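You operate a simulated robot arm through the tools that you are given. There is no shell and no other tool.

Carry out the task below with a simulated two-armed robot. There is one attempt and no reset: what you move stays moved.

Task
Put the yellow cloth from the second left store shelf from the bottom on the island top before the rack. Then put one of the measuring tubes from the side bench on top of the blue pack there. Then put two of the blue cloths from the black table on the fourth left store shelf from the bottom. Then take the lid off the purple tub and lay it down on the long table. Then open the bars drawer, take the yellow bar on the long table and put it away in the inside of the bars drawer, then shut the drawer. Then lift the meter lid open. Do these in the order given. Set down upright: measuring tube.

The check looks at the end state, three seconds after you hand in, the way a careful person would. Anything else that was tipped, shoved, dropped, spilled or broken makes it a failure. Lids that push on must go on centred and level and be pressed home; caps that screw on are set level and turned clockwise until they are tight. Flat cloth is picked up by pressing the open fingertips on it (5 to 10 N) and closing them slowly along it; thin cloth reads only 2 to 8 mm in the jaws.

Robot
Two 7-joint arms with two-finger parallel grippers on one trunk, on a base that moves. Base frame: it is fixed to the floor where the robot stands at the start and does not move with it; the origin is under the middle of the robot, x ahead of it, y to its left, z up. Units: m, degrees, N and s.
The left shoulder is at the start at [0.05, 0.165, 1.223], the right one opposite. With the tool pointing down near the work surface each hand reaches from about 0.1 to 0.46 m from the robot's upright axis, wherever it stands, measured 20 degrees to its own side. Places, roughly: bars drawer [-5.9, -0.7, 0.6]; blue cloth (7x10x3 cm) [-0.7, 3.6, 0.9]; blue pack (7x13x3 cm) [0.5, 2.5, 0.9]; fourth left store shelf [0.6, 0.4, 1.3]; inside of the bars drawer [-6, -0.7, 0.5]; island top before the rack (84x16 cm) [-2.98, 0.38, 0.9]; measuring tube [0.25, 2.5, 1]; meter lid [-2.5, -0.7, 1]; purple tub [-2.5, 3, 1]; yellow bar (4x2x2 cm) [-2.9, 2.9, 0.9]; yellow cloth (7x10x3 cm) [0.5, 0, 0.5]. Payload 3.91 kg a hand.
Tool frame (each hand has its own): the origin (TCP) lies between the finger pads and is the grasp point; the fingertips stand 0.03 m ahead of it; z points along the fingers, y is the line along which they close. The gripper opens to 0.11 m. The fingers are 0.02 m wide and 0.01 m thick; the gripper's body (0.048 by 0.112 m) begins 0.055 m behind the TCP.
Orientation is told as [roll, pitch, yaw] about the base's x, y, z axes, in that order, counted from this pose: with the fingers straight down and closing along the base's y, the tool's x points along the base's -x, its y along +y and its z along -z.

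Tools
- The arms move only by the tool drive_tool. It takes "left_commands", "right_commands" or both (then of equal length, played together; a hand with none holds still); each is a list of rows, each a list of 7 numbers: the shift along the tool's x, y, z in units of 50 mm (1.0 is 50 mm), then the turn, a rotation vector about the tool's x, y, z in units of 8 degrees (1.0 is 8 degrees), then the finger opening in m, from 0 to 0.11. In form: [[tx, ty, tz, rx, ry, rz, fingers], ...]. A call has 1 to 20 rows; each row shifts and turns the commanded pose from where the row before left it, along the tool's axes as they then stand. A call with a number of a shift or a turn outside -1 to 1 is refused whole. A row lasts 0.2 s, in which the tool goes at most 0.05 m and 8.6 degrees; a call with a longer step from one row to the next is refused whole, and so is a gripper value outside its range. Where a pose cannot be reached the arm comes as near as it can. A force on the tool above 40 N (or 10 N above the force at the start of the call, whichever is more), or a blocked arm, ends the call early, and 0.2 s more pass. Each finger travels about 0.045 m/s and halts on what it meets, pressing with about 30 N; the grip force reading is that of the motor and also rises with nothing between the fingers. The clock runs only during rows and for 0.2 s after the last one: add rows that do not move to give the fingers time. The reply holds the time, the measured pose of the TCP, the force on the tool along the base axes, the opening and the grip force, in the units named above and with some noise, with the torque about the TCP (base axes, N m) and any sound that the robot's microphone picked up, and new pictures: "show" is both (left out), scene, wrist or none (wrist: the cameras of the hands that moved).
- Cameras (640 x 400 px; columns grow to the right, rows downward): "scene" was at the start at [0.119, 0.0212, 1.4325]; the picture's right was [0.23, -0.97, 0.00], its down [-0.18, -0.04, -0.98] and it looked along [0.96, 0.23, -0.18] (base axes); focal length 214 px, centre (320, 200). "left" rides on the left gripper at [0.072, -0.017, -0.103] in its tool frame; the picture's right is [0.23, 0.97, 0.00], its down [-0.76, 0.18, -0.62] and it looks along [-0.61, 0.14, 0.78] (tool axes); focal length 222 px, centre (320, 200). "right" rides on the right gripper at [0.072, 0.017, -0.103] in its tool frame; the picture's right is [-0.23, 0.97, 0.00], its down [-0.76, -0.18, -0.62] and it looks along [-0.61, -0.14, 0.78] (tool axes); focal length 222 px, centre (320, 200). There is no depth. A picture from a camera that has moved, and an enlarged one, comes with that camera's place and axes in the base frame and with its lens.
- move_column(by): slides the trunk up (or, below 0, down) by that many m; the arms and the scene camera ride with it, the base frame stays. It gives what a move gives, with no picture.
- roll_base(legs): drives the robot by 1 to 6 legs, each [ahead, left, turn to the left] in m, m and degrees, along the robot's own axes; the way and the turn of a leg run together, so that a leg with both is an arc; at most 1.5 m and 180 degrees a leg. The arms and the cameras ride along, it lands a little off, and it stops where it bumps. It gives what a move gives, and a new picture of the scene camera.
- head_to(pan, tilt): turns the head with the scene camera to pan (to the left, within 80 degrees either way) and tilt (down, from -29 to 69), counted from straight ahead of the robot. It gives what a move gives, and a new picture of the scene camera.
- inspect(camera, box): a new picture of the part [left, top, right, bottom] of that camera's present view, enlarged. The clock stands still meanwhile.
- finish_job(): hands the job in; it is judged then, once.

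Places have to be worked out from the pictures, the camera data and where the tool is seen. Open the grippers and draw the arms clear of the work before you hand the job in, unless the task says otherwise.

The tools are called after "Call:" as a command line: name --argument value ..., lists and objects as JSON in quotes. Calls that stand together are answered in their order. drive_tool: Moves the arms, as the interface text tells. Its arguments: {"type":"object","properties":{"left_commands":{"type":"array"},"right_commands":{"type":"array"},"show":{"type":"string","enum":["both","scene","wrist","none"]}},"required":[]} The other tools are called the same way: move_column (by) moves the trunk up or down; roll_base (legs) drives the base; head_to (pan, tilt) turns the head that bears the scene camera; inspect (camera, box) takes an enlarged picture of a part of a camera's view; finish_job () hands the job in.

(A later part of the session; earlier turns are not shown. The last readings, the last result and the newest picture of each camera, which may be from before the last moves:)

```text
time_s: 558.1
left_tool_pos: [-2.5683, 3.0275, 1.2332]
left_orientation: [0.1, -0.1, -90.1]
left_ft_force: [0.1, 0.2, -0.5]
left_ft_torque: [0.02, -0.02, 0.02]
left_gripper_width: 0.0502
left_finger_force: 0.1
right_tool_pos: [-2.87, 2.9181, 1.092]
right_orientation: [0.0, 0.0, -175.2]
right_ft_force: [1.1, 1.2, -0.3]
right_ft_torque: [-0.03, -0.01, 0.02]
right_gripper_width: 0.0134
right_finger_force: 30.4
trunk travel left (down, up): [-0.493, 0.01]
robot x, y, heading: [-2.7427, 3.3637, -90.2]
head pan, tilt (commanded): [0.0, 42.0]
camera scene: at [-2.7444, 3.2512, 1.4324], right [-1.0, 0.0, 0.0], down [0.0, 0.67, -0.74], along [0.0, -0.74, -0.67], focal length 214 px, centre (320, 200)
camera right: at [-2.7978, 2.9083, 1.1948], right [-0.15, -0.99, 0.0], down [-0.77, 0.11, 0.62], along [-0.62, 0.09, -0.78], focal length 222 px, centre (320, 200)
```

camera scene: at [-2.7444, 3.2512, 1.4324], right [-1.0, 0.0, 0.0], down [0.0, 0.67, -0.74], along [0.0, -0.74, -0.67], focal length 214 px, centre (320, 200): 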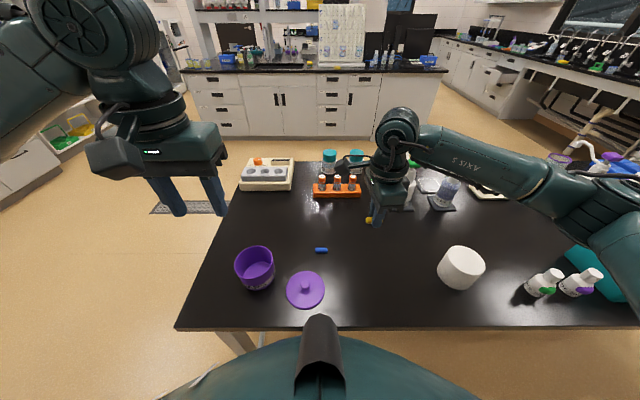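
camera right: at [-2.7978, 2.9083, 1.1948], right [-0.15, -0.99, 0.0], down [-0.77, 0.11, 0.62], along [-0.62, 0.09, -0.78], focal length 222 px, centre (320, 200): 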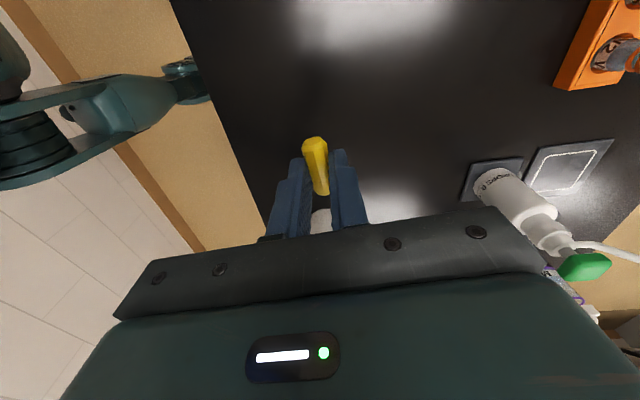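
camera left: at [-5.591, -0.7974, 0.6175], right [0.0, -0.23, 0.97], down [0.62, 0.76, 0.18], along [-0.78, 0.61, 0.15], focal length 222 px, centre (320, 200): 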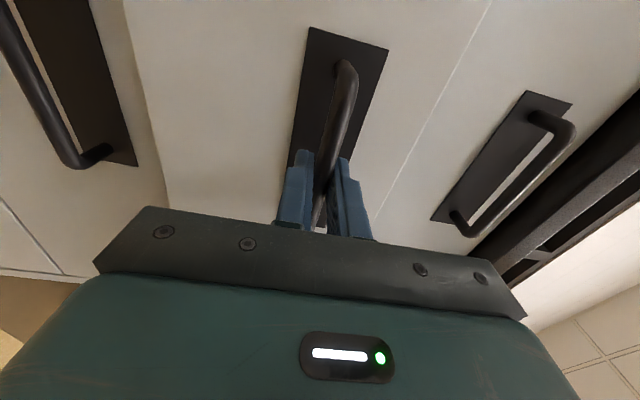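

The yellow bar is lifted. I'll raise and retract the right hand, then back off and slide west.

Call:
drive_tool --right_commands '[[0, 0, -0.9, 0, 0, 0, 0.005], [0, 0, -0.9, 0, 0, 0, 0.005], [-0.478, -0.81, 0, 0, 0, 0, 0.005], [-0.478, -0.81, 0, 0, 0, 0, 0.005], [-0.478, -0.81, 0, 0, 0, 0, 0.005], [-0.478, -0.81, 0, 0, 0, 0, 0.005], [0, 0, 0, 0, 0, 0, 0.005]]' --show "none"

Call:
roll_base --legs '[[-0.14, 0, 0], [0, -1.1, 0]]'

Call:
inspect --camera "right" --box '[220, 100, 420, 260]'

```text
time_s: 559.7
left_tool_pos: [-2.5691, 3.0273, 1.2317]
left_orientation: [-0.1, -0.1, -90.2]
left_ft_force: [-1.3, 0.0, -0.1]
left_ft_torque: [0.04, 0.03, -0.01]
left_gripper_width: 0.0501
left_finger_force: 0.1
right_tool_pos: [-2.978, 3.0696, 1.1832]
right_orientation: [0.1, 0.0, -175.2]
right_ft_force: [0.6, -0.1, 0.4]
right_ft_torque: [0.02, -0.02, 0.0]
right_gripper_width: 0.0133
right_finger_force: 29.9
trunk travel left (down, up): [-0.493, 0.01]
robot x, y, heading: [-2.7412, 3.363, -90.0]
head pan, tilt (commanded): [0.0, 42.0]
```

```text
time_s: 570.3
left_tool_pos: [-3.6483, 3.18, 1.2333]
left_orientation: [0.0, -0.1, -91.3]
left_ft_force: [-0.9, 0.9, 0.0]
left_ft_torque: [0.01, -0.01, 0.02]
left_gripper_width: 0.05
left_finger_force: 0.1
right_tool_pos: [-4.0544, 3.2299, 1.1824]
right_orientation: [0.1, 0.1, -176.3]
right_ft_force: [-0.6, 0.2, 0.7]
right_ft_torque: [0.01, 0.01, 0.02]
right_gripper_width: 0.0131
right_finger_force: 29.6
trunk travel left (down, up): [-0.493, 0.01]
robot x, y, heading: [-3.8102, 3.5219, -91.2]
head pan, tilt (commanded): [0.0, 42.0]
camera scene: at [-3.8183, 3.4069, 1.4325], right [-1.0, 0.02, 0.0], down [0.01, 0.67, -0.74], along [-0.02, -0.74, -0.67], focal length 214 px, centre (320, 200)
```

scene: 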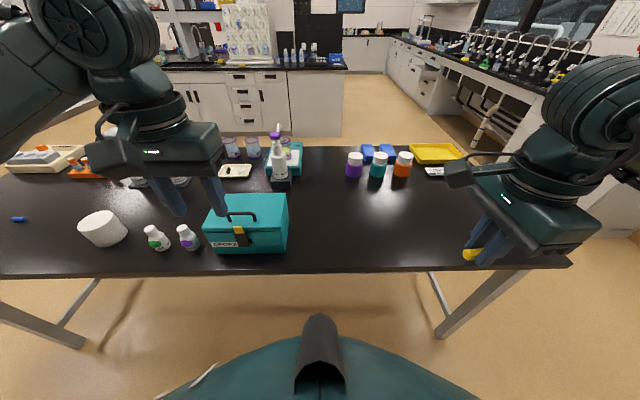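

```text
2.50 times, centred on (320, 180) of right
camera zoom: at [-3.9834, 3.2187, 1.2854], right [-0.16, -0.99, 0.0], down [-0.77, 0.13, 0.62], along [-0.61, 0.1, -0.78], focal length 555 px, centre (320, 250)
```

zoom: 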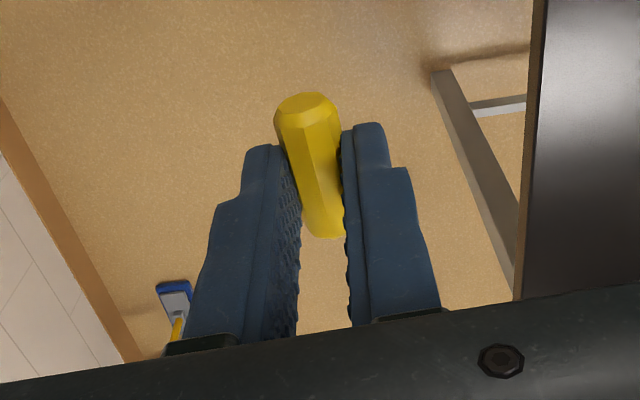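

Bar is secure. Continuing west then south to the drawer.

Call:
roll_base --legs '[[0, -1.25, 1.2]]'

Call:
roll_base --legs '[[1.4, 0, 0], [1.4, 0, 0]]'

```text
time_s: 579.5
left_tool_pos: [-4.7671, 3.1991, 1.2316]
left_orientation: [0.2, 0.0, -90.4]
left_ft_force: [-0.3, -0.3, 0.1]
left_ft_torque: [-0.01, -0.03, -0.01]
left_gripper_width: 0.0499
left_finger_force: 0.0
right_tool_pos: [-5.1763, 3.244, 1.1825]
right_orientation: [0.1, 0.1, -175.6]
right_ft_force: [-0.6, 0.3, 0.8]
right_ft_torque: [0.01, -0.01, 0.01]
right_gripper_width: 0.013
right_finger_force: 30.4
trunk travel left (down, up): [-0.493, 0.01]
robot x, y, heading: [-4.9414, 3.536, -90.7]
head pan, tilt (commanded): [0.0, 42.0]
stopped in leg 1: the robot was blocked; the commanded pose is now the measured one
camera scene: at [-4.9418, 3.4247, 1.4325], right [-1.0, 0.01, 0.0], down [0.01, 0.67, -0.74], along [-0.01, -0.74, -0.67], focal length 214 px, centre (320, 200)
```

scene: 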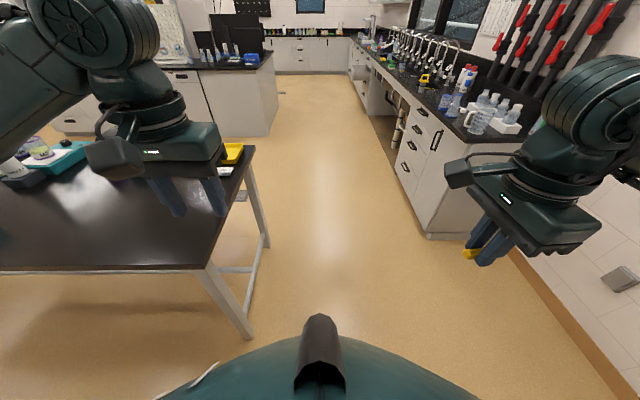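

```text
time_s: 593.1
left_tool_pos: [-4.7695, 0.3899, 1.2317]
left_orientation: [0.2, -0.1, -90.0]
left_ft_force: [-0.3, 0.1, 0.2]
left_ft_torque: [0.02, 0.03, -0.01]
left_gripper_width: 0.0503
left_finger_force: 0.1
right_tool_pos: [-5.1779, 0.4318, 1.1829]
right_orientation: [0.0, 0.0, -175.2]
right_ft_force: [0.5, 0.1, 0.3]
right_ft_torque: [0.03, -0.01, 0.01]
right_gripper_width: 0.013
right_finger_force: 30.2
trunk travel left (down, up): [-0.493, 0.01]
robot x, y, heading: [-4.9423, 0.7304, -89.9]
head pan, tilt (commanded): [0.0, 42.0]
camera scene: at [-4.9445, 0.6132, 1.4324], right [-1.0, 0.0, 0.0], down [0.0, 0.67, -0.74], along [0.0, -0.74, -0.67], focal length 214 px, centre (320, 200)
```

scene: 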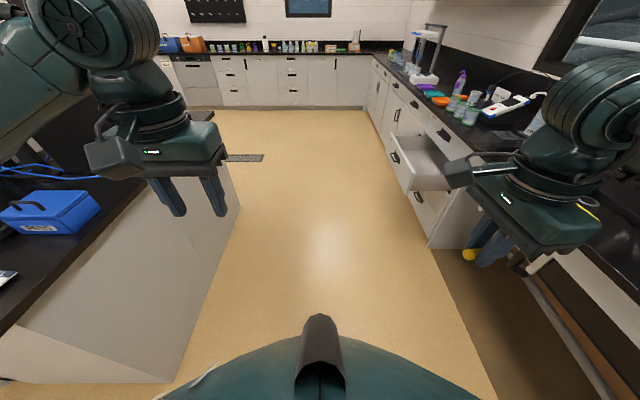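

I was blocked briefly near the broom corner; I'll check on the broom as soon as I can look back. First on to the drawer: drive south and turn to face it, then look north.

Call:
roll_base --legs '[[1.3, 0, 0], [0, 0, -90]]'

Call:
head_to --pan -80 --tilt 10

Call:
inspect --camera "scene" --box '[180, 130, 340, 260]'

```text
time_s: 603.4
left_tool_pos: [-5.2671, -0.7475, 1.2326]
left_orientation: [0.1, -0.1, -178.6]
left_ft_force: [0.4, 0.2, 0.6]
left_ft_torque: [0.02, 0.01, 0.01]
left_gripper_width: 0.05
left_finger_force: 0.1
right_tool_pos: [-5.235, -0.338, 1.1829]
right_orientation: [0.1, -0.1, 96.3]
right_ft_force: [-0.5, 0.2, 0.8]
right_ft_torque: [0.01, 0.03, -0.01]
right_gripper_width: 0.0135
right_finger_force: 29.7
trunk travel left (down, up): [-0.493, 0.01]
robot x, y, heading: [-4.9353, -0.566, -178.9]
head pan, tilt (commanded): [0.0, 42.0]
camera scene: at [-5.0482, -0.5678, 1.4325], right [-0.02, 1.0, 0.0], down [0.67, 0.01, -0.74], along [-0.74, -0.02, -0.67], focal length 214 px, centre (320, 200)
```

scene: 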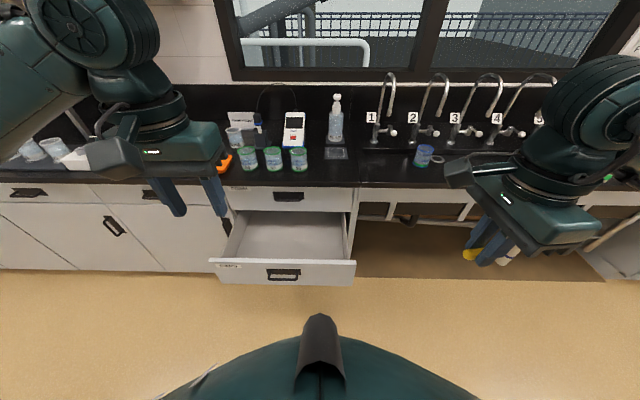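

```text
time_s: 604.9
left_tool_pos: [-5.2668, -0.7492, 1.2323]
left_orientation: [0.2, -0.1, -178.6]
left_ft_force: [-1.1, 0.1, 0.0]
left_ft_torque: [0.02, 0.0, 0.03]
left_gripper_width: 0.0499
left_finger_force: 0.0
right_tool_pos: [-5.2359, -0.3374, 1.1843]
right_orientation: [0.1, 0.0, 96.3]
right_ft_force: [-0.6, -0.6, -0.6]
right_ft_torque: [-0.01, 0.02, 0.01]
right_gripper_width: 0.0134
right_finger_force: 30.6
trunk travel left (down, up): [-0.493, 0.01]
robot x, y, heading: [-4.9337, -0.5657, -178.4]
head pan, tilt (commanded): [-80.0, 10.0]
camera scene: at [-4.9829, -0.4748, 1.4831], right [0.98, 0.2, 0.0], down [0.03, -0.17, -0.98], along [-0.19, 0.97, -0.17], focal length 214 px, centre (320, 200)
```

scene: 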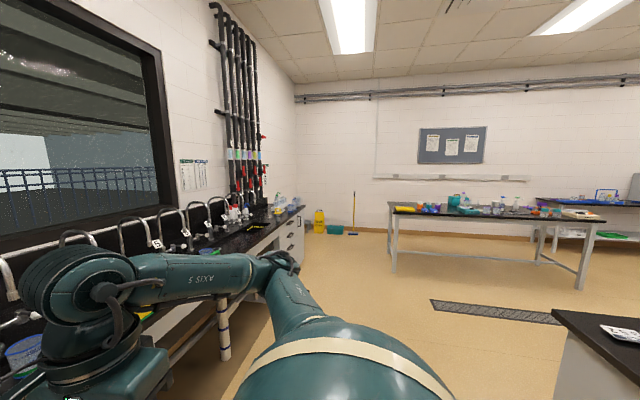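

```text
3.08 times, centred on (260, 195) of scene
camera zoom: at [-4.9829, -0.4748, 1.4831], right [0.98, 0.2, 0.0], down [0.03, -0.17, -0.98], along [-0.19, 0.97, -0.17], focal length 660 px, centre (505, 215)
```

zoom: 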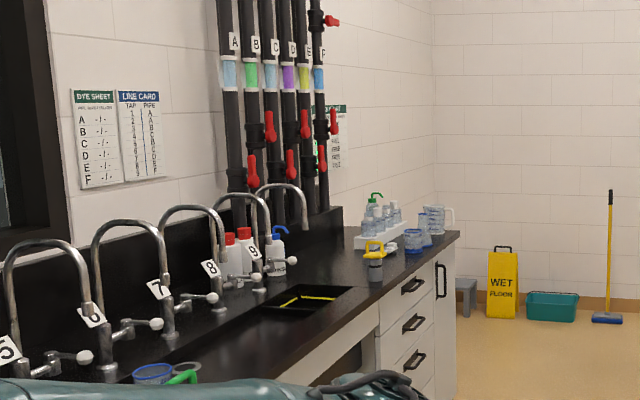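

The broom is still standing where it was. Now the drawer: interior spans about x -5.74…-5.52, y -1.0…-0.45. I'll align the base so the right hand is in line with the drawer's middle and lower the trunk.

Call:
roll_base --legs '[[0, 0.28, -1.5]]'

Call:
move_column --by -0.36

Call:
head_to --pan 0 --tilt 45

```text
time_s: 608.0
left_tool_pos: [-5.2713, -1.0133, 1.2333]
left_orientation: [0.0, -0.1, 179.8]
left_ft_force: [-0.2, -0.3, 0.5]
left_ft_torque: [-0.01, -0.03, -0.03]
left_gripper_width: 0.0498
left_finger_force: 0.1
right_tool_pos: [-5.225, -0.607, 1.1835]
right_orientation: [0.2, 0.0, 94.6]
right_ft_force: [0.3, -0.3, -0.7]
right_ft_torque: [-0.02, 0.04, -0.02]
right_gripper_width: 0.0132
right_finger_force: 30.1
trunk travel left (down, up): [-0.493, 0.01]
robot x, y, heading: [-4.9318, -0.8405, 179.7]
head pan, tilt (commanded): [-80.0, 10.0]
camera scene: at [-4.9781, -0.7502, 1.4831], right [0.99, 0.17, 0.0], down [0.03, -0.17, -0.98], along [-0.16, 0.97, -0.17], focal length 214 px, centre (320, 200)
```

scene: 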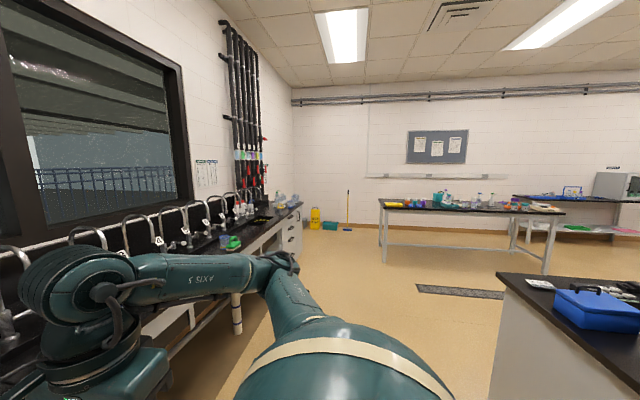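

```text
time_s: 611.5
left_tool_pos: [-5.2713, -1.0143, 0.8732]
left_orientation: [0.2, -0.1, 179.8]
left_ft_force: [0.1, 0.2, -0.2]
left_ft_torque: [-0.03, 0.03, 0.04]
left_gripper_width: 0.0499
left_finger_force: 0.0
right_tool_pos: [-5.2255, -0.6057, 0.823]
right_orientation: [0.0, -0.1, 94.6]
right_ft_force: [-0.6, -0.1, -1.0]
right_ft_torque: [-0.01, -0.02, -0.03]
right_gripper_width: 0.0132
right_finger_force: 29.7
trunk travel left (down, up): [-0.133, 0.37]
robot x, y, heading: [-4.9301, -0.844, 179.7]
head pan, tilt (commanded): [-80.0, 10.0]
```

```text
time_s: 613.0
left_tool_pos: [-5.2694, -1.0133, 0.8726]
left_orientation: [0.1, -0.1, 179.7]
left_ft_force: [0.9, 0.7, -0.8]
left_ft_torque: [0.0, -0.03, -0.03]
left_gripper_width: 0.05
left_finger_force: 0.1
right_tool_pos: [-5.2269, -0.6066, 0.8228]
right_orientation: [0.1, -0.1, 94.5]
right_ft_force: [1.0, -0.1, -0.8]
right_ft_torque: [0.0, -0.02, 0.01]
right_gripper_width: 0.0134
right_finger_force: 29.6
trunk travel left (down, up): [-0.133, 0.37]
robot x, y, heading: [-4.9332, -0.8439, 179.5]
head pan, tilt (commanded): [0.0, 45.0]
camera scene: at [-5.0439, -0.841, 1.0682], right [0.01, 1.0, 0.0], down [0.71, -0.01, -0.71], along [-0.71, 0.01, -0.71], focal length 214 px, centre (320, 200)
```

scene: 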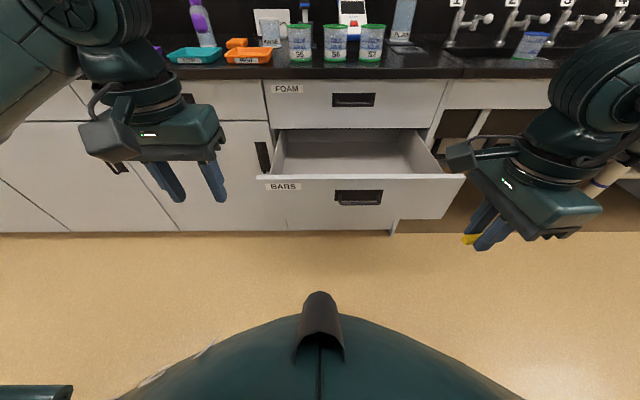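

I'll advance the base 0.22 m, then place the right hand over the drawer interior.

Call:
roll_base --legs '[[0.22, 0, 0.4]]'

Call:
drive_tool --right_commands '[[0, 0.85, 0, 0, 0, 0, 0.005], [0, 0.85, 0, 0, 0, 0, 0.005], [0.6, 0.7, 0, 0, 0, 0, 0.005], [0.6, 0.7, 0, 0, 0, 0, 0.005], [0, 0, 0, 0, 0, 0, 0.005]]' --show "both"

```text
time_s: 614.7
left_tool_pos: [-5.489, -1.0138, 0.8721]
left_orientation: [0.2, -0.1, 179.8]
left_ft_force: [-0.2, 1.0, 1.2]
left_ft_torque: [-0.02, 0.02, 0.03]
left_gripper_width: 0.0502
left_finger_force: 0.1
right_tool_pos: [-5.4471, -0.6046, 0.8225]
right_orientation: [0.1, -0.1, 94.7]
right_ft_force: [0.3, 0.2, -0.7]
right_ft_torque: [0.0, -0.02, -0.02]
right_gripper_width: 0.0133
right_finger_force: 30.2
trunk travel left (down, up): [-0.133, 0.37]
robot x, y, heading: [-5.1514, -0.8421, 179.8]
head pan, tilt (commanded): [0.0, 45.0]
camera scene: at [-5.2633, -0.8398, 1.0681], right [0.01, 1.0, 0.0], down [0.71, 0.0, -0.71], along [-0.71, 0.0, -0.71], focal length 214 px, centre (320, 200)
```

scene: 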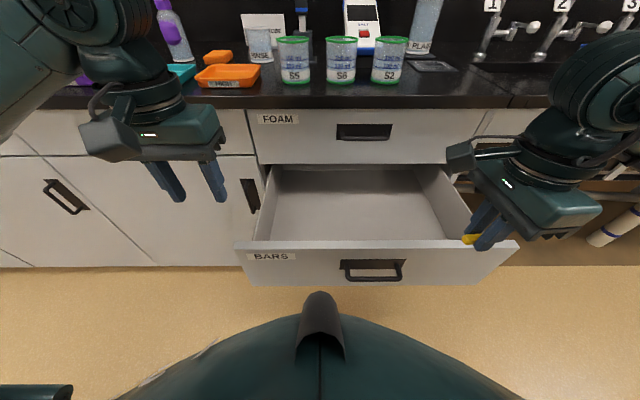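

```text
time_s: 615.9
left_tool_pos: [-5.4902, -1.0126, 0.8729]
left_orientation: [0.0, -0.1, 179.8]
left_ft_force: [0.5, -0.4, -0.4]
left_ft_torque: [0.0, 0.01, 0.05]
left_gripper_width: 0.0501
left_finger_force: 0.1
right_tool_pos: [-5.5949, -0.6776, 0.823]
right_orientation: [0.1, 0.1, 94.7]
right_ft_force: [0.3, -0.4, 0.5]
right_ft_torque: [0.04, 0.0, 0.01]
right_gripper_width: 0.0135
right_finger_force: 29.6
trunk travel left (down, up): [-0.133, 0.37]
robot x, y, heading: [-5.1551, -0.8435, 179.6]
head pan, tilt (commanded): [0.0, 45.0]
camera scene: at [-5.2634, -0.8399, 1.0681], right [0.01, 1.0, 0.0], down [0.71, 0.0, -0.71], along [-0.71, 0.0, -0.71], focal length 214 px, centre (320, 200)
camera right: at [-5.6087, -0.7502, 0.9249], right [-0.99, 0.15, 0.0], down [0.12, 0.77, 0.62], along [0.09, 0.62, -0.78], focal length 222 px, centre (320, 200)
```

scene: 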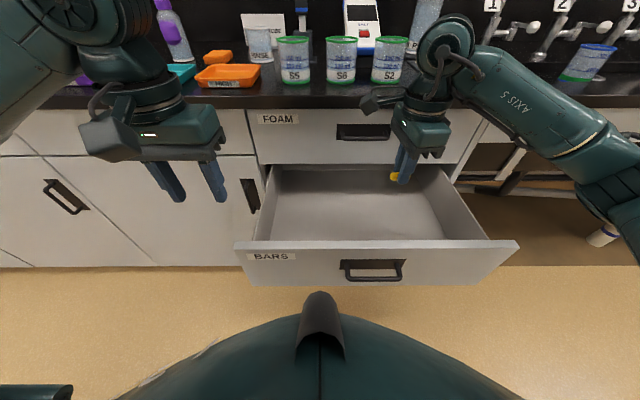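
right: 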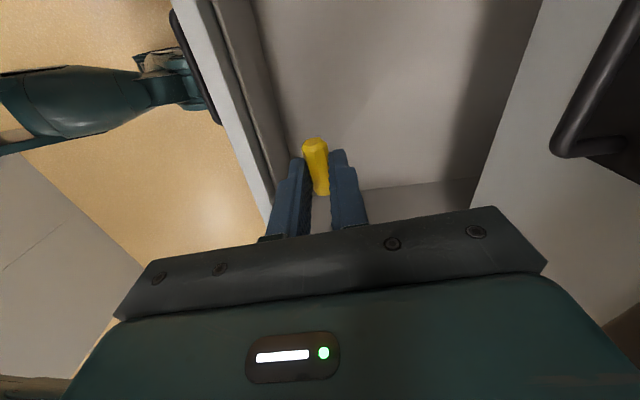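

The bar is over the drawer. I'll centre it a bit (x≈-5.62, y≈-0.70) and lower 15 cm, then look.

Call:
drive_tool --right_commands '[[0.45, 0.5, 0, 0, 0, 0, 0.005], [0, 0, 0.75, 0, 0, 0, 0.005], [0, 0, 0.75, 0, 0, 0, 0.005], [0, 0, 0.75, 0, 0, 0, 0.005], [0, 0, 0.75, 0, 0, 0, 0.005], [0, 0, 0, 0, 0, 0, 0.005]]' --show "both"

```text
time_s: 617.3
left_tool_pos: [-5.4888, -1.0136, 0.8722]
left_orientation: [0.1, -0.1, 179.7]
left_ft_force: [1.1, 0.1, -0.6]
left_ft_torque: [0.04, -0.01, 0.01]
left_gripper_width: 0.0502
left_finger_force: 0.0
right_tool_pos: [-5.6189, -0.7023, 0.6756]
right_orientation: [0.1, 0.0, 94.8]
right_ft_force: [0.0, -0.5, -0.5]
right_ft_torque: [-0.02, 0.0, 0.02]
right_gripper_width: 0.0133
right_finger_force: 29.7
trunk travel left (down, up): [-0.133, 0.37]
robot x, y, heading: [-5.1508, -0.8406, 180.0]
head pan, tilt (commanded): [0.0, 45.0]
camera scene: at [-5.2633, -0.8398, 1.0681], right [0.01, 1.0, 0.0], down [0.71, 0.0, -0.71], along [-0.71, 0.0, -0.71], focal length 214 px, centre (320, 200)
camera right: at [-5.6306, -0.7751, 0.776], right [-0.99, 0.15, 0.0], down [0.12, 0.77, 0.62], along [0.09, 0.62, -0.78], focal length 222 px, centre (320, 200)
```

scene: 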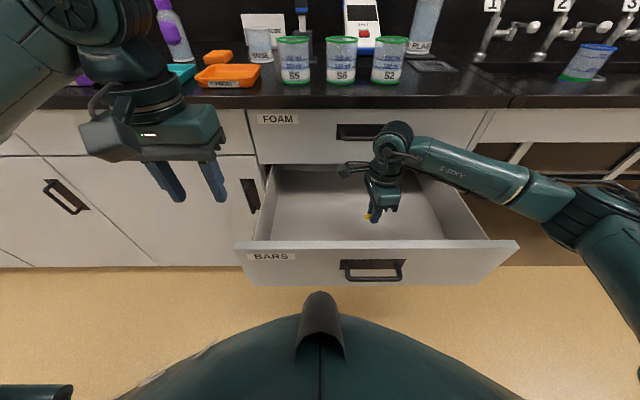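
right: 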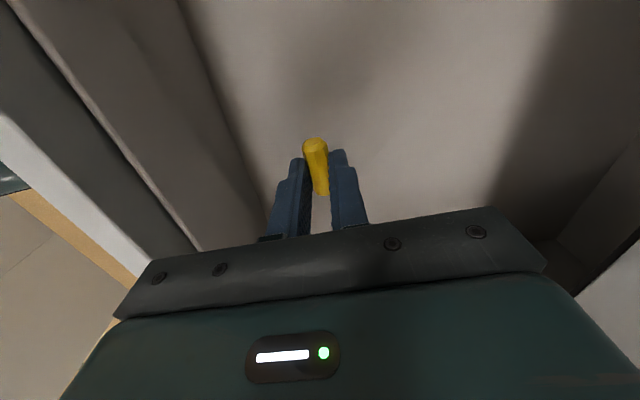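

The forearm passes low over the drawer's right wall, so I'll raise the trunk 12 cm to lift the elbow and lower only the hand back down.

Call:
move_column --by 0.12

Call:
drive_tool --right_commands '[[0, 0, 0.8, 0, 0, 0, 0.005], [0, 0, 0.8, 0, 0, 0, 0.005], [0, 0, 0.8, 0, 0, 0, 0.005], [0, 0, 0.8, 0, 0, 0, 0.005], [0, 0, 0.6, 0, 0, 0, 0.005], [0, 0, 0, 0, 0, 0, 0.005]]' --show "both"

```text
time_s: 618.8
left_tool_pos: [-5.4893, -1.0137, 0.9931]
left_orientation: [0.1, -0.1, 179.8]
left_ft_force: [-0.4, 0.3, -0.3]
left_ft_torque: [-0.03, -0.02, -0.02]
left_gripper_width: 0.0501
left_finger_force: 0.1
right_tool_pos: [-5.6186, -0.7028, 0.7937]
right_orientation: [0.1, 0.0, 94.7]
right_ft_force: [-0.1, -0.4, -0.1]
right_ft_torque: [-0.03, -0.02, 0.01]
right_gripper_width: 0.0133
right_finger_force: 29.2
trunk travel left (down, up): [-0.253, 0.25]
robot x, y, heading: [-5.1495, -0.8371, 179.8]
head pan, tilt (commanded): [0.0, 45.0]
```

```text
time_s: 620.2
left_tool_pos: [-5.4896, -1.0131, 0.9926]
left_orientation: [0.1, -0.1, 179.8]
left_ft_force: [-0.1, 0.2, -0.2]
left_ft_torque: [0.01, 0.05, -0.02]
left_gripper_width: 0.0502
left_finger_force: 0.1
right_tool_pos: [-5.6186, -0.703, 0.6044]
right_orientation: [0.1, 0.0, 94.8]
right_ft_force: [-0.3, 0.0, -0.4]
right_ft_torque: [-0.01, 0.02, 0.0]
right_gripper_width: 0.0131
right_finger_force: 30.1
trunk travel left (down, up): [-0.253, 0.25]
robot x, y, heading: [-5.1538, -0.8407, 179.8]
head pan, tilt (commanded): [0.0, 45.0]
camera scene: at [-5.2633, -0.8398, 1.1881], right [0.01, 1.0, 0.0], down [0.71, 0.0, -0.71], along [-0.71, 0.0, -0.71], focal length 214 px, centre (320, 200)
camera right: at [-5.6313, -0.7762, 0.7056], right [-0.99, 0.15, 0.0], down [0.12, 0.77, 0.62], along [0.09, 0.62, -0.78], focal length 222 px, centre (320, 200)
```

scene: 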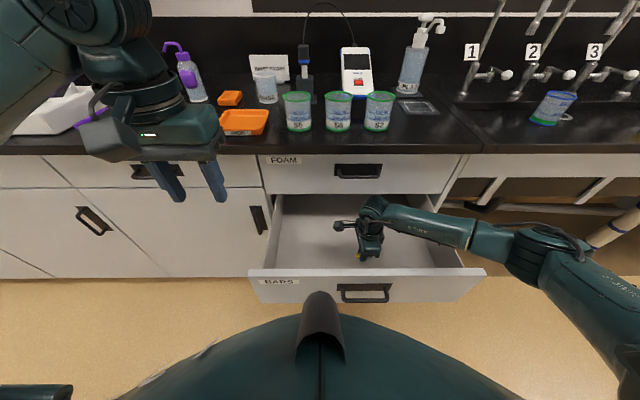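
right: 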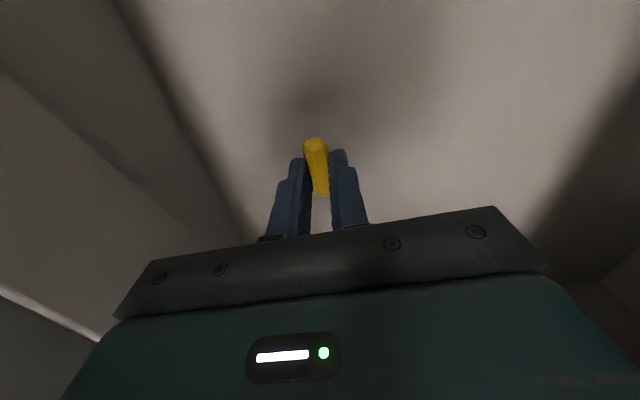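

No contact yet; continuing down in small steps.

Call:
drive_tool --right_commands '[[0, 0, 0.1, 0, 0, 0, 0.005], [0, 0, 0.1, 0, 0, 0, 0.005], [0, 0, 0, 0, 0, 0, 0.005]]' --show "none"

Call:
drive_tool --right_commands '[[0, 0, 0.08, 0, 0, 0, 0.005], [0, 0, 0.08, 0, 0, 0, 0.005], [0, 0, 0, 0, 0, 0, 0.005]]' --show "none"

Call:
inspect --camera "scene" --box '[240, 150, 560, 320]'

```text
time_s: 621.0
left_tool_pos: [-5.4884, -1.0134, 0.9927]
left_orientation: [0.1, -0.1, 179.8]
left_ft_force: [0.5, 0.2, 0.0]
left_ft_torque: [0.01, 0.03, -0.02]
left_gripper_width: 0.05
left_finger_force: 0.0
right_tool_pos: [-5.6199, -0.704, 0.593]
right_orientation: [0.1, -0.1, 94.7]
right_ft_force: [-0.2, 0.7, 0.0]
right_ft_torque: [0.02, -0.01, -0.01]
right_gripper_width: 0.0131
right_finger_force: 30.2
trunk travel left (down, up): [-0.253, 0.25]
robot x, y, heading: [-5.1519, -0.8372, 179.8]
head pan, tilt (commanded): [0.0, 45.0]
```

```text
time_s: 621.8
left_tool_pos: [-5.4886, -1.014, 0.993]
left_orientation: [0.1, -0.2, 179.8]
left_ft_force: [-0.5, 0.7, 0.2]
left_ft_torque: [-0.02, -0.01, 0.02]
left_gripper_width: 0.0503
left_finger_force: 0.0
right_tool_pos: [-5.6191, -0.7027, 0.5867]
right_orientation: [0.2, 0.1, 94.7]
right_ft_force: [-0.1, 0.3, -0.8]
right_ft_torque: [0.0, -0.01, 0.02]
right_gripper_width: 0.0133
right_finger_force: 30.4
trunk travel left (down, up): [-0.253, 0.25]
robot x, y, heading: [-5.152, -0.8402, 179.8]
head pan, tilt (commanded): [0.0, 45.0]
```

```text
2.00 times, centred on (400, 235) of scene
camera zoom: at [-5.2633, -0.8398, 1.1881], right [0.01, 1.0, 0.0], down [0.71, 0.0, -0.71], along [-0.71, 0.0, -0.71], focal length 429 px, centre (160, 130)
```

zoom: 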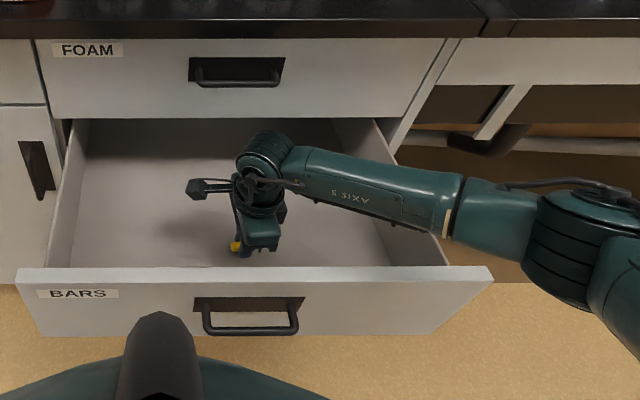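

Forearm still clears the wall. A few more small steps to the drawer floor.

Call:
drive_tool --right_commands '[[0, 0, 0.06, 0, 0, 0, 0.005], [0, 0, 0.06, 0, 0, 0, 0.005], [0, 0, 0, 0, 0, 0, 0.005]]' --show "none"

Call:
drive_tool --right_commands '[[0, 0, 0.06, 0, 0, 0, 0.005], [0, 0, 0.06, 0, 0, 0, 0.005], [0, 0, 0, 0, 0, 0, 0.005]]' --show "wrist"

```text
time_s: 622.6
left_tool_pos: [-5.4897, -1.0137, 0.9926]
left_orientation: [0.1, -0.1, 179.8]
left_ft_force: [-0.7, 0.4, 0.0]
left_ft_torque: [-0.01, 0.01, -0.02]
left_gripper_width: 0.05
left_finger_force: 0.1
right_tool_pos: [-5.6193, -0.703, 0.5805]
right_orientation: [0.1, -0.1, 94.8]
right_ft_force: [0.2, 0.3, -0.3]
right_ft_torque: [-0.02, 0.0, 0.0]
right_gripper_width: 0.0134
right_finger_force: 29.8
trunk travel left (down, up): [-0.253, 0.25]
robot x, y, heading: [-5.1532, -0.8402, 179.7]
head pan, tilt (commanded): [0.0, 45.0]
```

```text
time_s: 623.4
left_tool_pos: [-5.4869, -1.0143, 0.9924]
left_orientation: [0.0, -0.3, 179.7]
left_ft_force: [0.2, 0.0, -0.2]
left_ft_torque: [0.0, 0.0, 0.0]
left_gripper_width: 0.0503
left_finger_force: 0.0
right_tool_pos: [-5.6198, -0.7036, 0.5785]
right_orientation: [0.6, -0.1, 94.6]
right_ft_force: [-0.8, 5.3, 29.1]
right_ft_torque: [0.18, -0.38, 0.19]
right_gripper_width: 0.0133
right_finger_force: 29.9
trunk travel left (down, up): [-0.253, 0.25]
robot x, y, heading: [-5.1509, -0.8436, 179.8]
head pan, tilt (commanded): [0.0, 45.0]
camera right: at [-5.6326, -0.7758, 0.6803], right [-0.99, 0.15, 0.01], down [0.12, 0.77, 0.62], along [0.08, 0.62, -0.78], focal length 222 px, centre (320, 200)
```

right: 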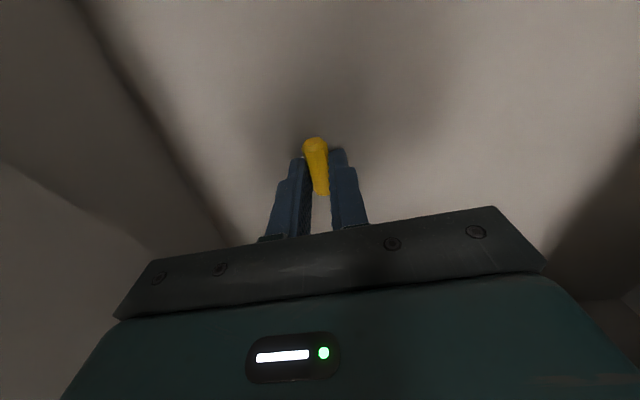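

Contact with the drawer floor. I'll ease up, open the fingers, and rise out.

Call:
drive_tool --right_commands '[[0, 0, -0.1, 0, 0, 0, 0.005], [0, 0, 0, 0, 0, 0, 0.02], [0, 0, 0, 0, 0, 0, 0.035], [0, 0, 0, 0, 0, 0, 0.045], [0, 0, -0.2, 0, 0, 0, 0.045], [0, 0, -0.6, 0, 0, 0, 0.045], [0, 0, -0.8, 0, 0, 0, 0.045], [0, 0, -0.9, 0, 0, 0, 0.045], [0, 0, -0.9, 0, 0, 0, 0.045], [0, 0, -0.9, 0, 0, 0, 0.045], [0, 0, 0, 0, 0, 0, 0.045]]' --show "both"

```text
time_s: 625.8
left_tool_pos: [-5.4894, -1.0126, 0.9917]
left_orientation: [0.1, -0.1, 179.9]
left_ft_force: [0.9, -0.2, 0.0]
left_ft_torque: [-0.02, -0.02, 0.0]
left_gripper_width: 0.05
left_finger_force: 0.0
right_tool_pos: [-5.6178, -0.7043, 0.7943]
right_orientation: [0.0, 0.0, 94.8]
right_ft_force: [-0.1, 0.2, 0.2]
right_ft_torque: [-0.01, 0.0, 0.01]
right_gripper_width: 0.0451
right_finger_force: 0.0
trunk travel left (down, up): [-0.253, 0.25]
robot x, y, heading: [-5.154, -0.8372, 179.9]
head pan, tilt (commanded): [0.0, 45.0]
camera scene: at [-5.2633, -0.8398, 1.1881], right [0.01, 1.0, 0.0], down [0.71, 0.0, -0.71], along [-0.71, 0.0, -0.71], focal length 214 px, centre (320, 200)
camera right: at [-5.6304, -0.7764, 0.896], right [-0.99, 0.15, 0.0], down [0.12, 0.77, 0.62], along [0.09, 0.62, -0.78], focal length 222 px, centre (320, 200)
```

scene: 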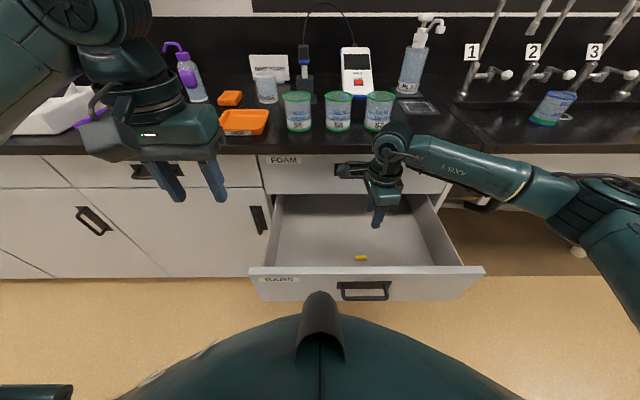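
right: 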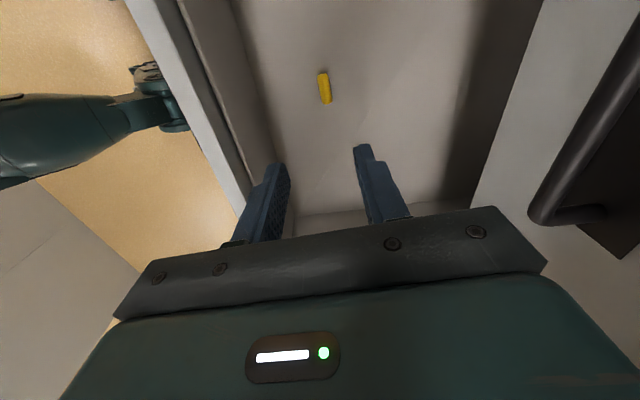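

The yellow bar lies in the drawer. I'll pull the right hand back, back the base off, and prepare the left hand (pointing forward, closed) to push the drawer shut.

Call:
drive_tool --right_commands '[[0, 0, -0.9, 0, 0, 0, 0.045], [0, 0, -0.9, 0, 0, 0, 0.045], [0, -0.9, 0, 0, 0, 0, 0.045], [0, -0.9, 0, 0, 0, 0, 0.045], [0, -0.9, 0, 0, 0, 0, 0.045], [-0.3, -0.9, 0, 0, 0, 0, 0.045], [-0.4, -0.3, 0, 0, 0, 0, 0.045]]' --show "none"

Call:
roll_base --legs '[[-0.22, 0, 0], [0, -0.28, 0]]'

Call:
move_column --by -0.22

```text
time_s: 627.4
left_tool_pos: [-5.4892, -1.0133, 0.9925]
left_orientation: [0.1, -0.1, 179.8]
left_ft_force: [0.8, 0.3, 0.0]
left_ft_torque: [0.01, -0.05, 0.0]
left_gripper_width: 0.0501
left_finger_force: 0.1
right_tool_pos: [-5.4265, -0.6517, 0.8831]
right_orientation: [0.1, 0.0, 94.7]
right_ft_force: [-0.7, 0.1, -0.5]
right_ft_torque: [-0.02, -0.04, 0.01]
right_gripper_width: 0.0449
right_finger_force: 0.1
trunk travel left (down, up): [-0.253, 0.25]
robot x, y, heading: [-5.1513, -0.8399, 179.7]
head pan, tilt (commanded): [0.0, 45.0]
```

```text
time_s: 631.7
left_tool_pos: [-5.2714, -0.7349, 0.993]
left_orientation: [0.2, -0.1, 179.8]
left_ft_force: [-0.2, 0.0, 0.3]
left_ft_torque: [-0.03, -0.01, -0.01]
left_gripper_width: 0.0502
left_finger_force: 0.0
right_tool_pos: [-5.2093, -0.3759, 0.8829]
right_orientation: [0.1, 0.1, 94.7]
right_ft_force: [-0.3, 0.1, 0.5]
right_ft_torque: [-0.02, 0.01, -0.03]
right_gripper_width: 0.0451
right_finger_force: 0.1
trunk travel left (down, up): [-0.253, 0.25]
robot x, y, heading: [-4.9356, -0.5625, 179.7]
head pan, tilt (commanded): [0.0, 45.0]
camera scene: at [-5.0449, -0.5617, 1.1881], right [0.01, 1.0, 0.0], down [0.71, 0.0, -0.71], along [-0.71, 0.0, -0.71], focal length 214 px, centre (320, 200)
```

scene: 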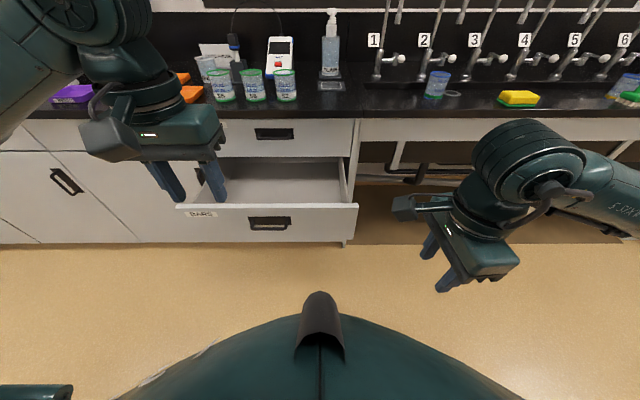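

```text
time_s: 634.0
left_tool_pos: [-5.2713, -0.7348, 0.7716]
left_orientation: [0.1, -0.1, 179.8]
left_ft_force: [-0.1, -0.5, 0.4]
left_ft_torque: [-0.03, 0.01, 0.02]
left_gripper_width: 0.0499
left_finger_force: 0.0
right_tool_pos: [-5.209, -0.3764, 0.6624]
right_orientation: [0.1, 0.0, 94.6]
right_ft_force: [0.6, -0.2, 0.6]
right_ft_torque: [0.0, -0.02, 0.01]
right_gripper_width: 0.0449
right_finger_force: 0.0
trunk travel left (down, up): [-0.033, 0.47]
robot x, y, heading: [-4.9364, -0.5624, 179.4]
head pan, tilt (commanded): [0.0, 45.0]
```

I'll back up a bit more, extend the left hand, and tilt it to point forward with fingers closed.

Call:
roll_base --legs '[[-0.1, 0, 0.4]]'

Call:
drive_tool --left_commands '[[-0.95, 0, 0, 0, 0, 0, 0.03], [-0.95, 0, 0, 0, 0, 0, 0.02], [-0.95, 0, 0, 0, 0, 0, 0.01], [0, 0, 0, 0, -1, 0, 0.0], [0, 0, 0, 0, -1, 0, 0.0], [0, 0, 0, 0, -1, 0, 0.0], [0, 0, 0, 0, -1, 0, 0.0], [0, 0, 0, 0, -1, 0, 0.0], [0, 0, 0, 0, -1, 0, 0.0], [0, 0, 0, 0, -1, 0, 0.0], [0, 0, 0, 0, -1, 0, 0.0], [0, 0, 0, 0, -1, 0, 0.0], [0, 0, 0, 0, -1, 0, 0.0]]' --show "scene"

```text
time_s: 635.2
left_tool_pos: [-5.1697, -0.7371, 0.7723]
left_orientation: [0.1, -0.2, -179.8]
left_ft_force: [-0.4, 0.0, 0.1]
left_ft_torque: [0.01, 0.01, 0.01]
left_gripper_width: 0.0503
left_finger_force: 0.0
right_tool_pos: [-5.1097, -0.3774, 0.6634]
right_orientation: [0.1, -0.1, 94.9]
right_ft_force: [-0.2, -0.6, 0.4]
right_ft_torque: [0.02, 0.02, -0.02]
right_gripper_width: 0.045
right_finger_force: 0.0
trunk travel left (down, up): [-0.033, 0.47]
robot x, y, heading: [-4.8338, -0.5639, 179.5]
head pan, tilt (commanded): [0.0, 45.0]
camera scene: at [-4.9451, -0.5627, 0.9681], right [0.0, 1.0, 0.0], down [0.71, 0.0, -0.71], along [-0.71, 0.0, -0.71], focal length 214 px, centre (320, 200)
```

scene: 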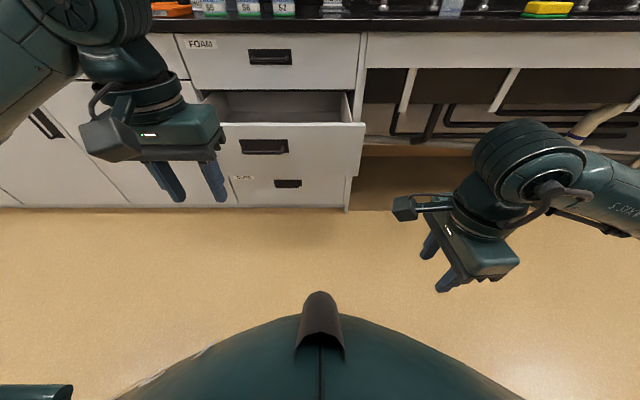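

```text
time_s: 638.0
left_tool_pos: [-5.3127, -0.7373, 0.7731]
left_orientation: [0.3, -80.1, 179.7]
left_ft_force: [0.1, -0.6, 0.7]
left_ft_torque: [-0.02, 0.0, 0.01]
left_gripper_width: 0.0
left_finger_force: 30.2
right_tool_pos: [-5.1089, -0.378, 0.663]
right_orientation: [0.1, 0.0, 95.0]
right_ft_force: [0.3, 0.0, 0.6]
right_ft_torque: [0.0, -0.02, 0.0]
right_gripper_width: 0.0451
right_finger_force: 0.1
trunk travel left (down, up): [-0.033, 0.47]
robot x, y, heading: [-4.8316, -0.5647, 180.0]
head pan, tilt (commanded): [0.0, 45.0]
camera scene: at [-4.945, -0.5626, 0.9682], right [0.0, 1.0, 0.0], down [0.71, 0.0, -0.71], along [-0.71, 0.0, -0.71], focal length 214 px, centre (320, 200)
```

scene: 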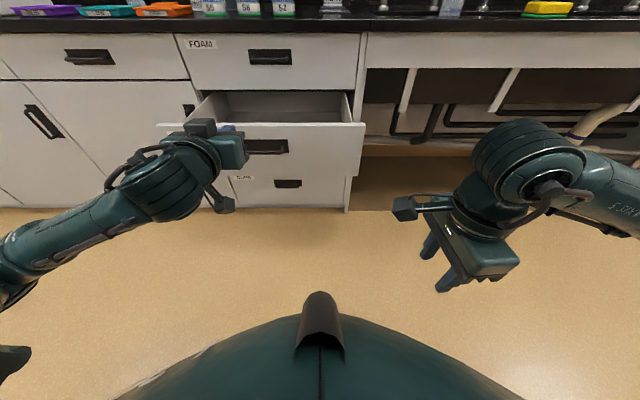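

The left fist points forward. I'll lower it to z≈0.58 (below the handle) and roll forward until just before the drawer front.

Call:
drive_tool --left_commands '[[0.95, 0, 0.168, 0, 0, 0, 0.0], [0.95, 0, 0.168, 0, 0, 0, 0.0], [0.95, 0, 0.168, 0, 0, 0, 0.0], [0.9, 0, 0.16, 0, 0, 0, 0.0], [0, 0, 0, 0, 0, 0, 0.0]]' --show "none"

Call:
roll_base --legs '[[0.13, 0, 0]]'

Call:
inspect --camera "left" --box '[0, 0, 640, 400]'

```text
time_s: 639.2
left_tool_pos: [-5.3141, -0.7381, 0.5831]
left_orientation: [0.7, -80.1, 179.5]
left_ft_force: [0.4, -0.5, -0.2]
left_ft_torque: [0.02, 0.03, -0.03]
left_gripper_width: 0.0002
left_finger_force: 30.6
right_tool_pos: [-5.1109, -0.377, 0.6638]
right_orientation: [0.2, 0.0, 94.8]
right_ft_force: [-1.1, -1.4, 0.3]
right_ft_torque: [0.02, -0.02, -0.01]
right_gripper_width: 0.045
right_finger_force: 0.1
trunk travel left (down, up): [-0.033, 0.47]
robot x, y, heading: [-4.8313, -0.5623, 179.9]
head pan, tilt (commanded): [0.0, 45.0]
```

```text
time_s: 640.5
left_tool_pos: [-5.4425, -0.7376, 0.5835]
left_orientation: [0.3, -80.1, 179.7]
left_ft_force: [0.5, 0.2, 0.2]
left_ft_torque: [0.02, 0.02, 0.03]
left_gripper_width: 0.0
left_finger_force: 29.7
right_tool_pos: [-5.2384, -0.3776, 0.6629]
right_orientation: [0.1, -0.1, 94.9]
right_ft_force: [0.2, -0.2, -0.1]
right_ft_torque: [0.0, -0.01, -0.01]
right_gripper_width: 0.0449
right_finger_force: 0.1
trunk travel left (down, up): [-0.033, 0.47]
robot x, y, heading: [-4.9637, -0.5629, 180.2]
head pan, tilt (commanded): [0.0, 45.0]
camera scene: at [-5.0737, -0.5626, 0.9681], right [0.0, 1.0, 0.0], down [0.71, 0.0, -0.71], along [-0.71, 0.0, -0.71], focal length 214 px, centre (320, 200)
```

scene: 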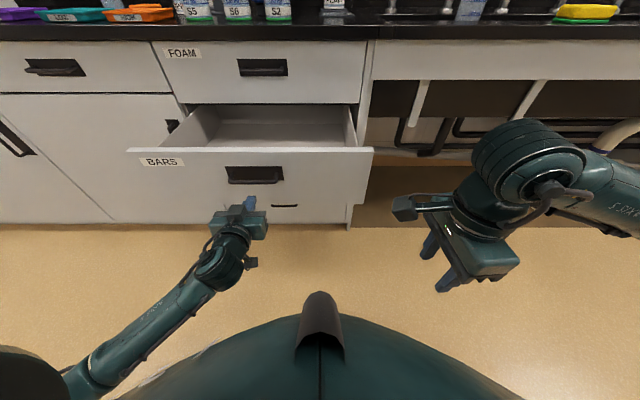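

```text
1.00 times, centred on (320, 200) of left (not enlarged: the box is as wide or as high as the picture)
camera zoom: at [-5.3274, -0.7204, 0.5306], right [0.04, -0.97, -0.22], down [0.48, -0.18, 0.86], along [-0.87, -0.14, 0.46], focal length 222 px, centre (320, 200)
```

zoom: 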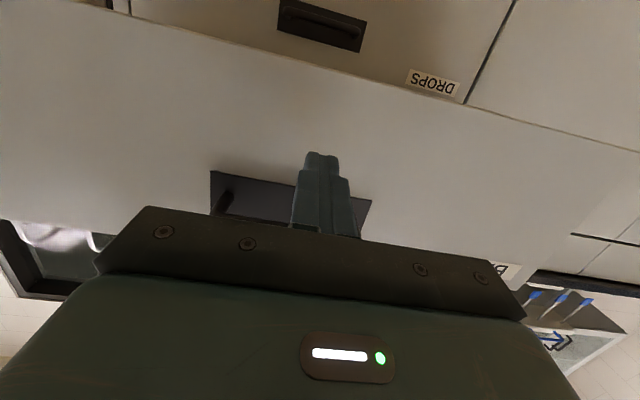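

The fist is just below the handle, ~3 cm before the face. I'll push with the base in short legs.

Call:
roll_base --legs '[[0.1, 0, 0]]'

Call:
roll_base --legs '[[0.1, 0, 0]]'

```text
time_s: 641.6
left_tool_pos: [-5.5399, -0.7353, 0.5848]
left_orientation: [0.5, -80.1, 179.7]
left_ft_force: [0.0, -0.5, -0.2]
left_ft_torque: [0.02, 0.0, 0.0]
left_gripper_width: 0.0002
left_finger_force: 30.2
right_tool_pos: [-5.3362, -0.3767, 0.6626]
right_orientation: [0.0, 0.1, 94.9]
right_ft_force: [-0.3, 0.1, 0.3]
right_ft_torque: [0.0, -0.01, 0.01]
right_gripper_width: 0.0449
right_finger_force: 0.0
trunk travel left (down, up): [-0.033, 0.47]
robot x, y, heading: [-5.061, -0.5601, 179.9]
head pan, tilt (commanded): [0.0, 45.0]
camera scene: at [-5.1721, -0.5623, 0.9681], right [0.0, 1.0, 0.0], down [0.71, 0.0, -0.71], along [-0.71, 0.0, -0.71], focal length 214 px, centre (320, 200)
```

scene: 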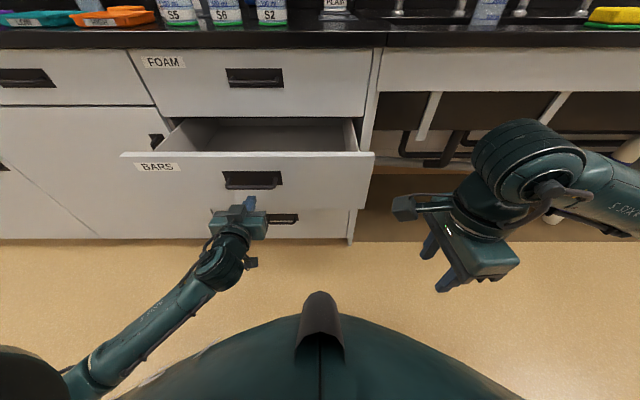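

```text
time_s: 642.8
left_tool_pos: [-5.6411, -0.7361, 0.5844]
left_orientation: [0.2, -80.0, 179.6]
left_ft_force: [-0.5, 0.8, -0.3]
left_ft_torque: [-0.01, -0.03, 0.01]
left_gripper_width: 0.0
left_finger_force: 29.9
right_tool_pos: [-5.4356, -0.377, 0.6625]
right_orientation: [0.1, 0.1, 94.7]
right_ft_force: [0.4, 0.9, -0.4]
right_ft_torque: [-0.03, -0.03, -0.01]
right_gripper_width: 0.0452
right_finger_force: 0.0
trunk travel left (down, up): [-0.033, 0.47]
robot x, y, heading: [-5.1585, -0.5612, 179.8]
head pan, tilt (commanded): [0.0, 45.0]
camera scene: at [-5.2725, -0.562, 0.9681], right [0.0, 1.0, 0.0], down [0.71, 0.0, -0.71], along [-0.71, 0.0, -0.71], focal length 214 px, centre (320, 200)
```

scene: 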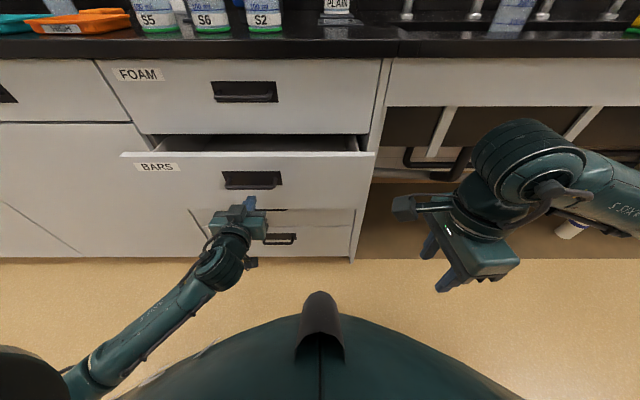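

The drawer is sliding shut. Another 7 cm by base, then the last bit with the arm.

Call:
roll_base --legs '[[0.07, 0, 0]]'

Call:
drive_tool --left_commands '[[0, 0, 0.2, 0, 0, 0, 0.0], [0, 0, 0.2, 0, 0, 0, 0.0], [0, 0, 0.2, 0, 0, 0, 0.0], [0, 0, 0, 0, 0, 0, 0.0]]' --show "scene"

```text
time_s: 643.8
left_tool_pos: [-5.711, -0.7343, 0.5849]
left_orientation: [0.3, -80.0, 179.6]
left_ft_force: [-0.5, 0.5, 0.1]
left_ft_torque: [0.04, 0.0, 0.0]
left_gripper_width: 0.0
left_finger_force: 29.5
right_tool_pos: [-5.5052, -0.3762, 0.6626]
right_orientation: [0.0, 0.0, 94.8]
right_ft_force: [-0.3, 0.6, 0.1]
right_ft_torque: [0.01, -0.03, 0.0]
right_gripper_width: 0.0451
right_finger_force: 0.1
trunk travel left (down, up): [-0.033, 0.47]
robot x, y, heading: [-5.2299, -0.5597, 179.8]
head pan, tilt (commanded): [0.0, 45.0]
camera scene: at [-5.3419, -0.5617, 0.9681], right [0.0, 1.0, 0.0], down [0.71, 0.0, -0.71], along [-0.71, 0.0, -0.71], focal length 214 px, centre (320, 200)
```

scene: 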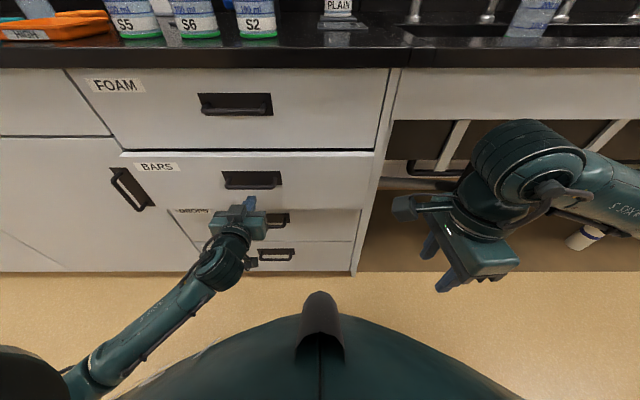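

```text
time_s: 644.8
left_tool_pos: [-5.74, -0.7349, 0.5787]
left_orientation: [0.4, -80.0, 179.6]
left_ft_force: [-0.2, 0.4, 0.4]
left_ft_torque: [-0.01, 0.0, -0.02]
left_gripper_width: 0.0
left_finger_force: 29.8
right_tool_pos: [-5.506, -0.376, 0.663]
right_orientation: [0.0, 0.0, 94.8]
right_ft_force: [0.4, -0.8, 0.6]
right_ft_torque: [-0.01, 0.0, 0.0]
right_gripper_width: 0.045
right_finger_force: 0.1
trunk travel left (down, up): [-0.033, 0.47]
robot x, y, heading: [-5.228, -0.5616, 179.8]
head pan, tilt (commanded): [0.0, 45.0]
camera scene: at [-5.342, -0.5617, 0.9681], right [0.0, 1.0, 0.0], down [0.71, 0.0, -0.71], along [-0.71, 0.0, -0.71], focal length 214 px, centre (320, 200)
```

scene: 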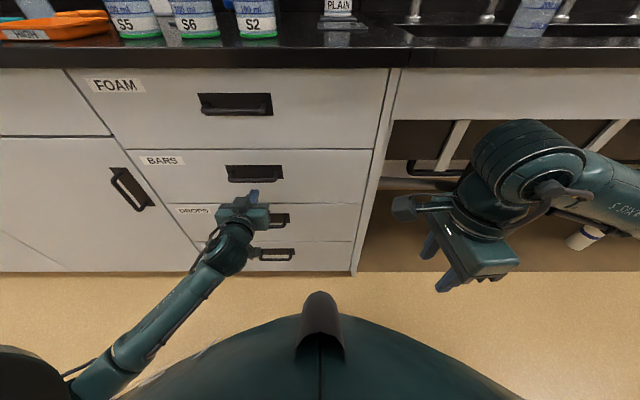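

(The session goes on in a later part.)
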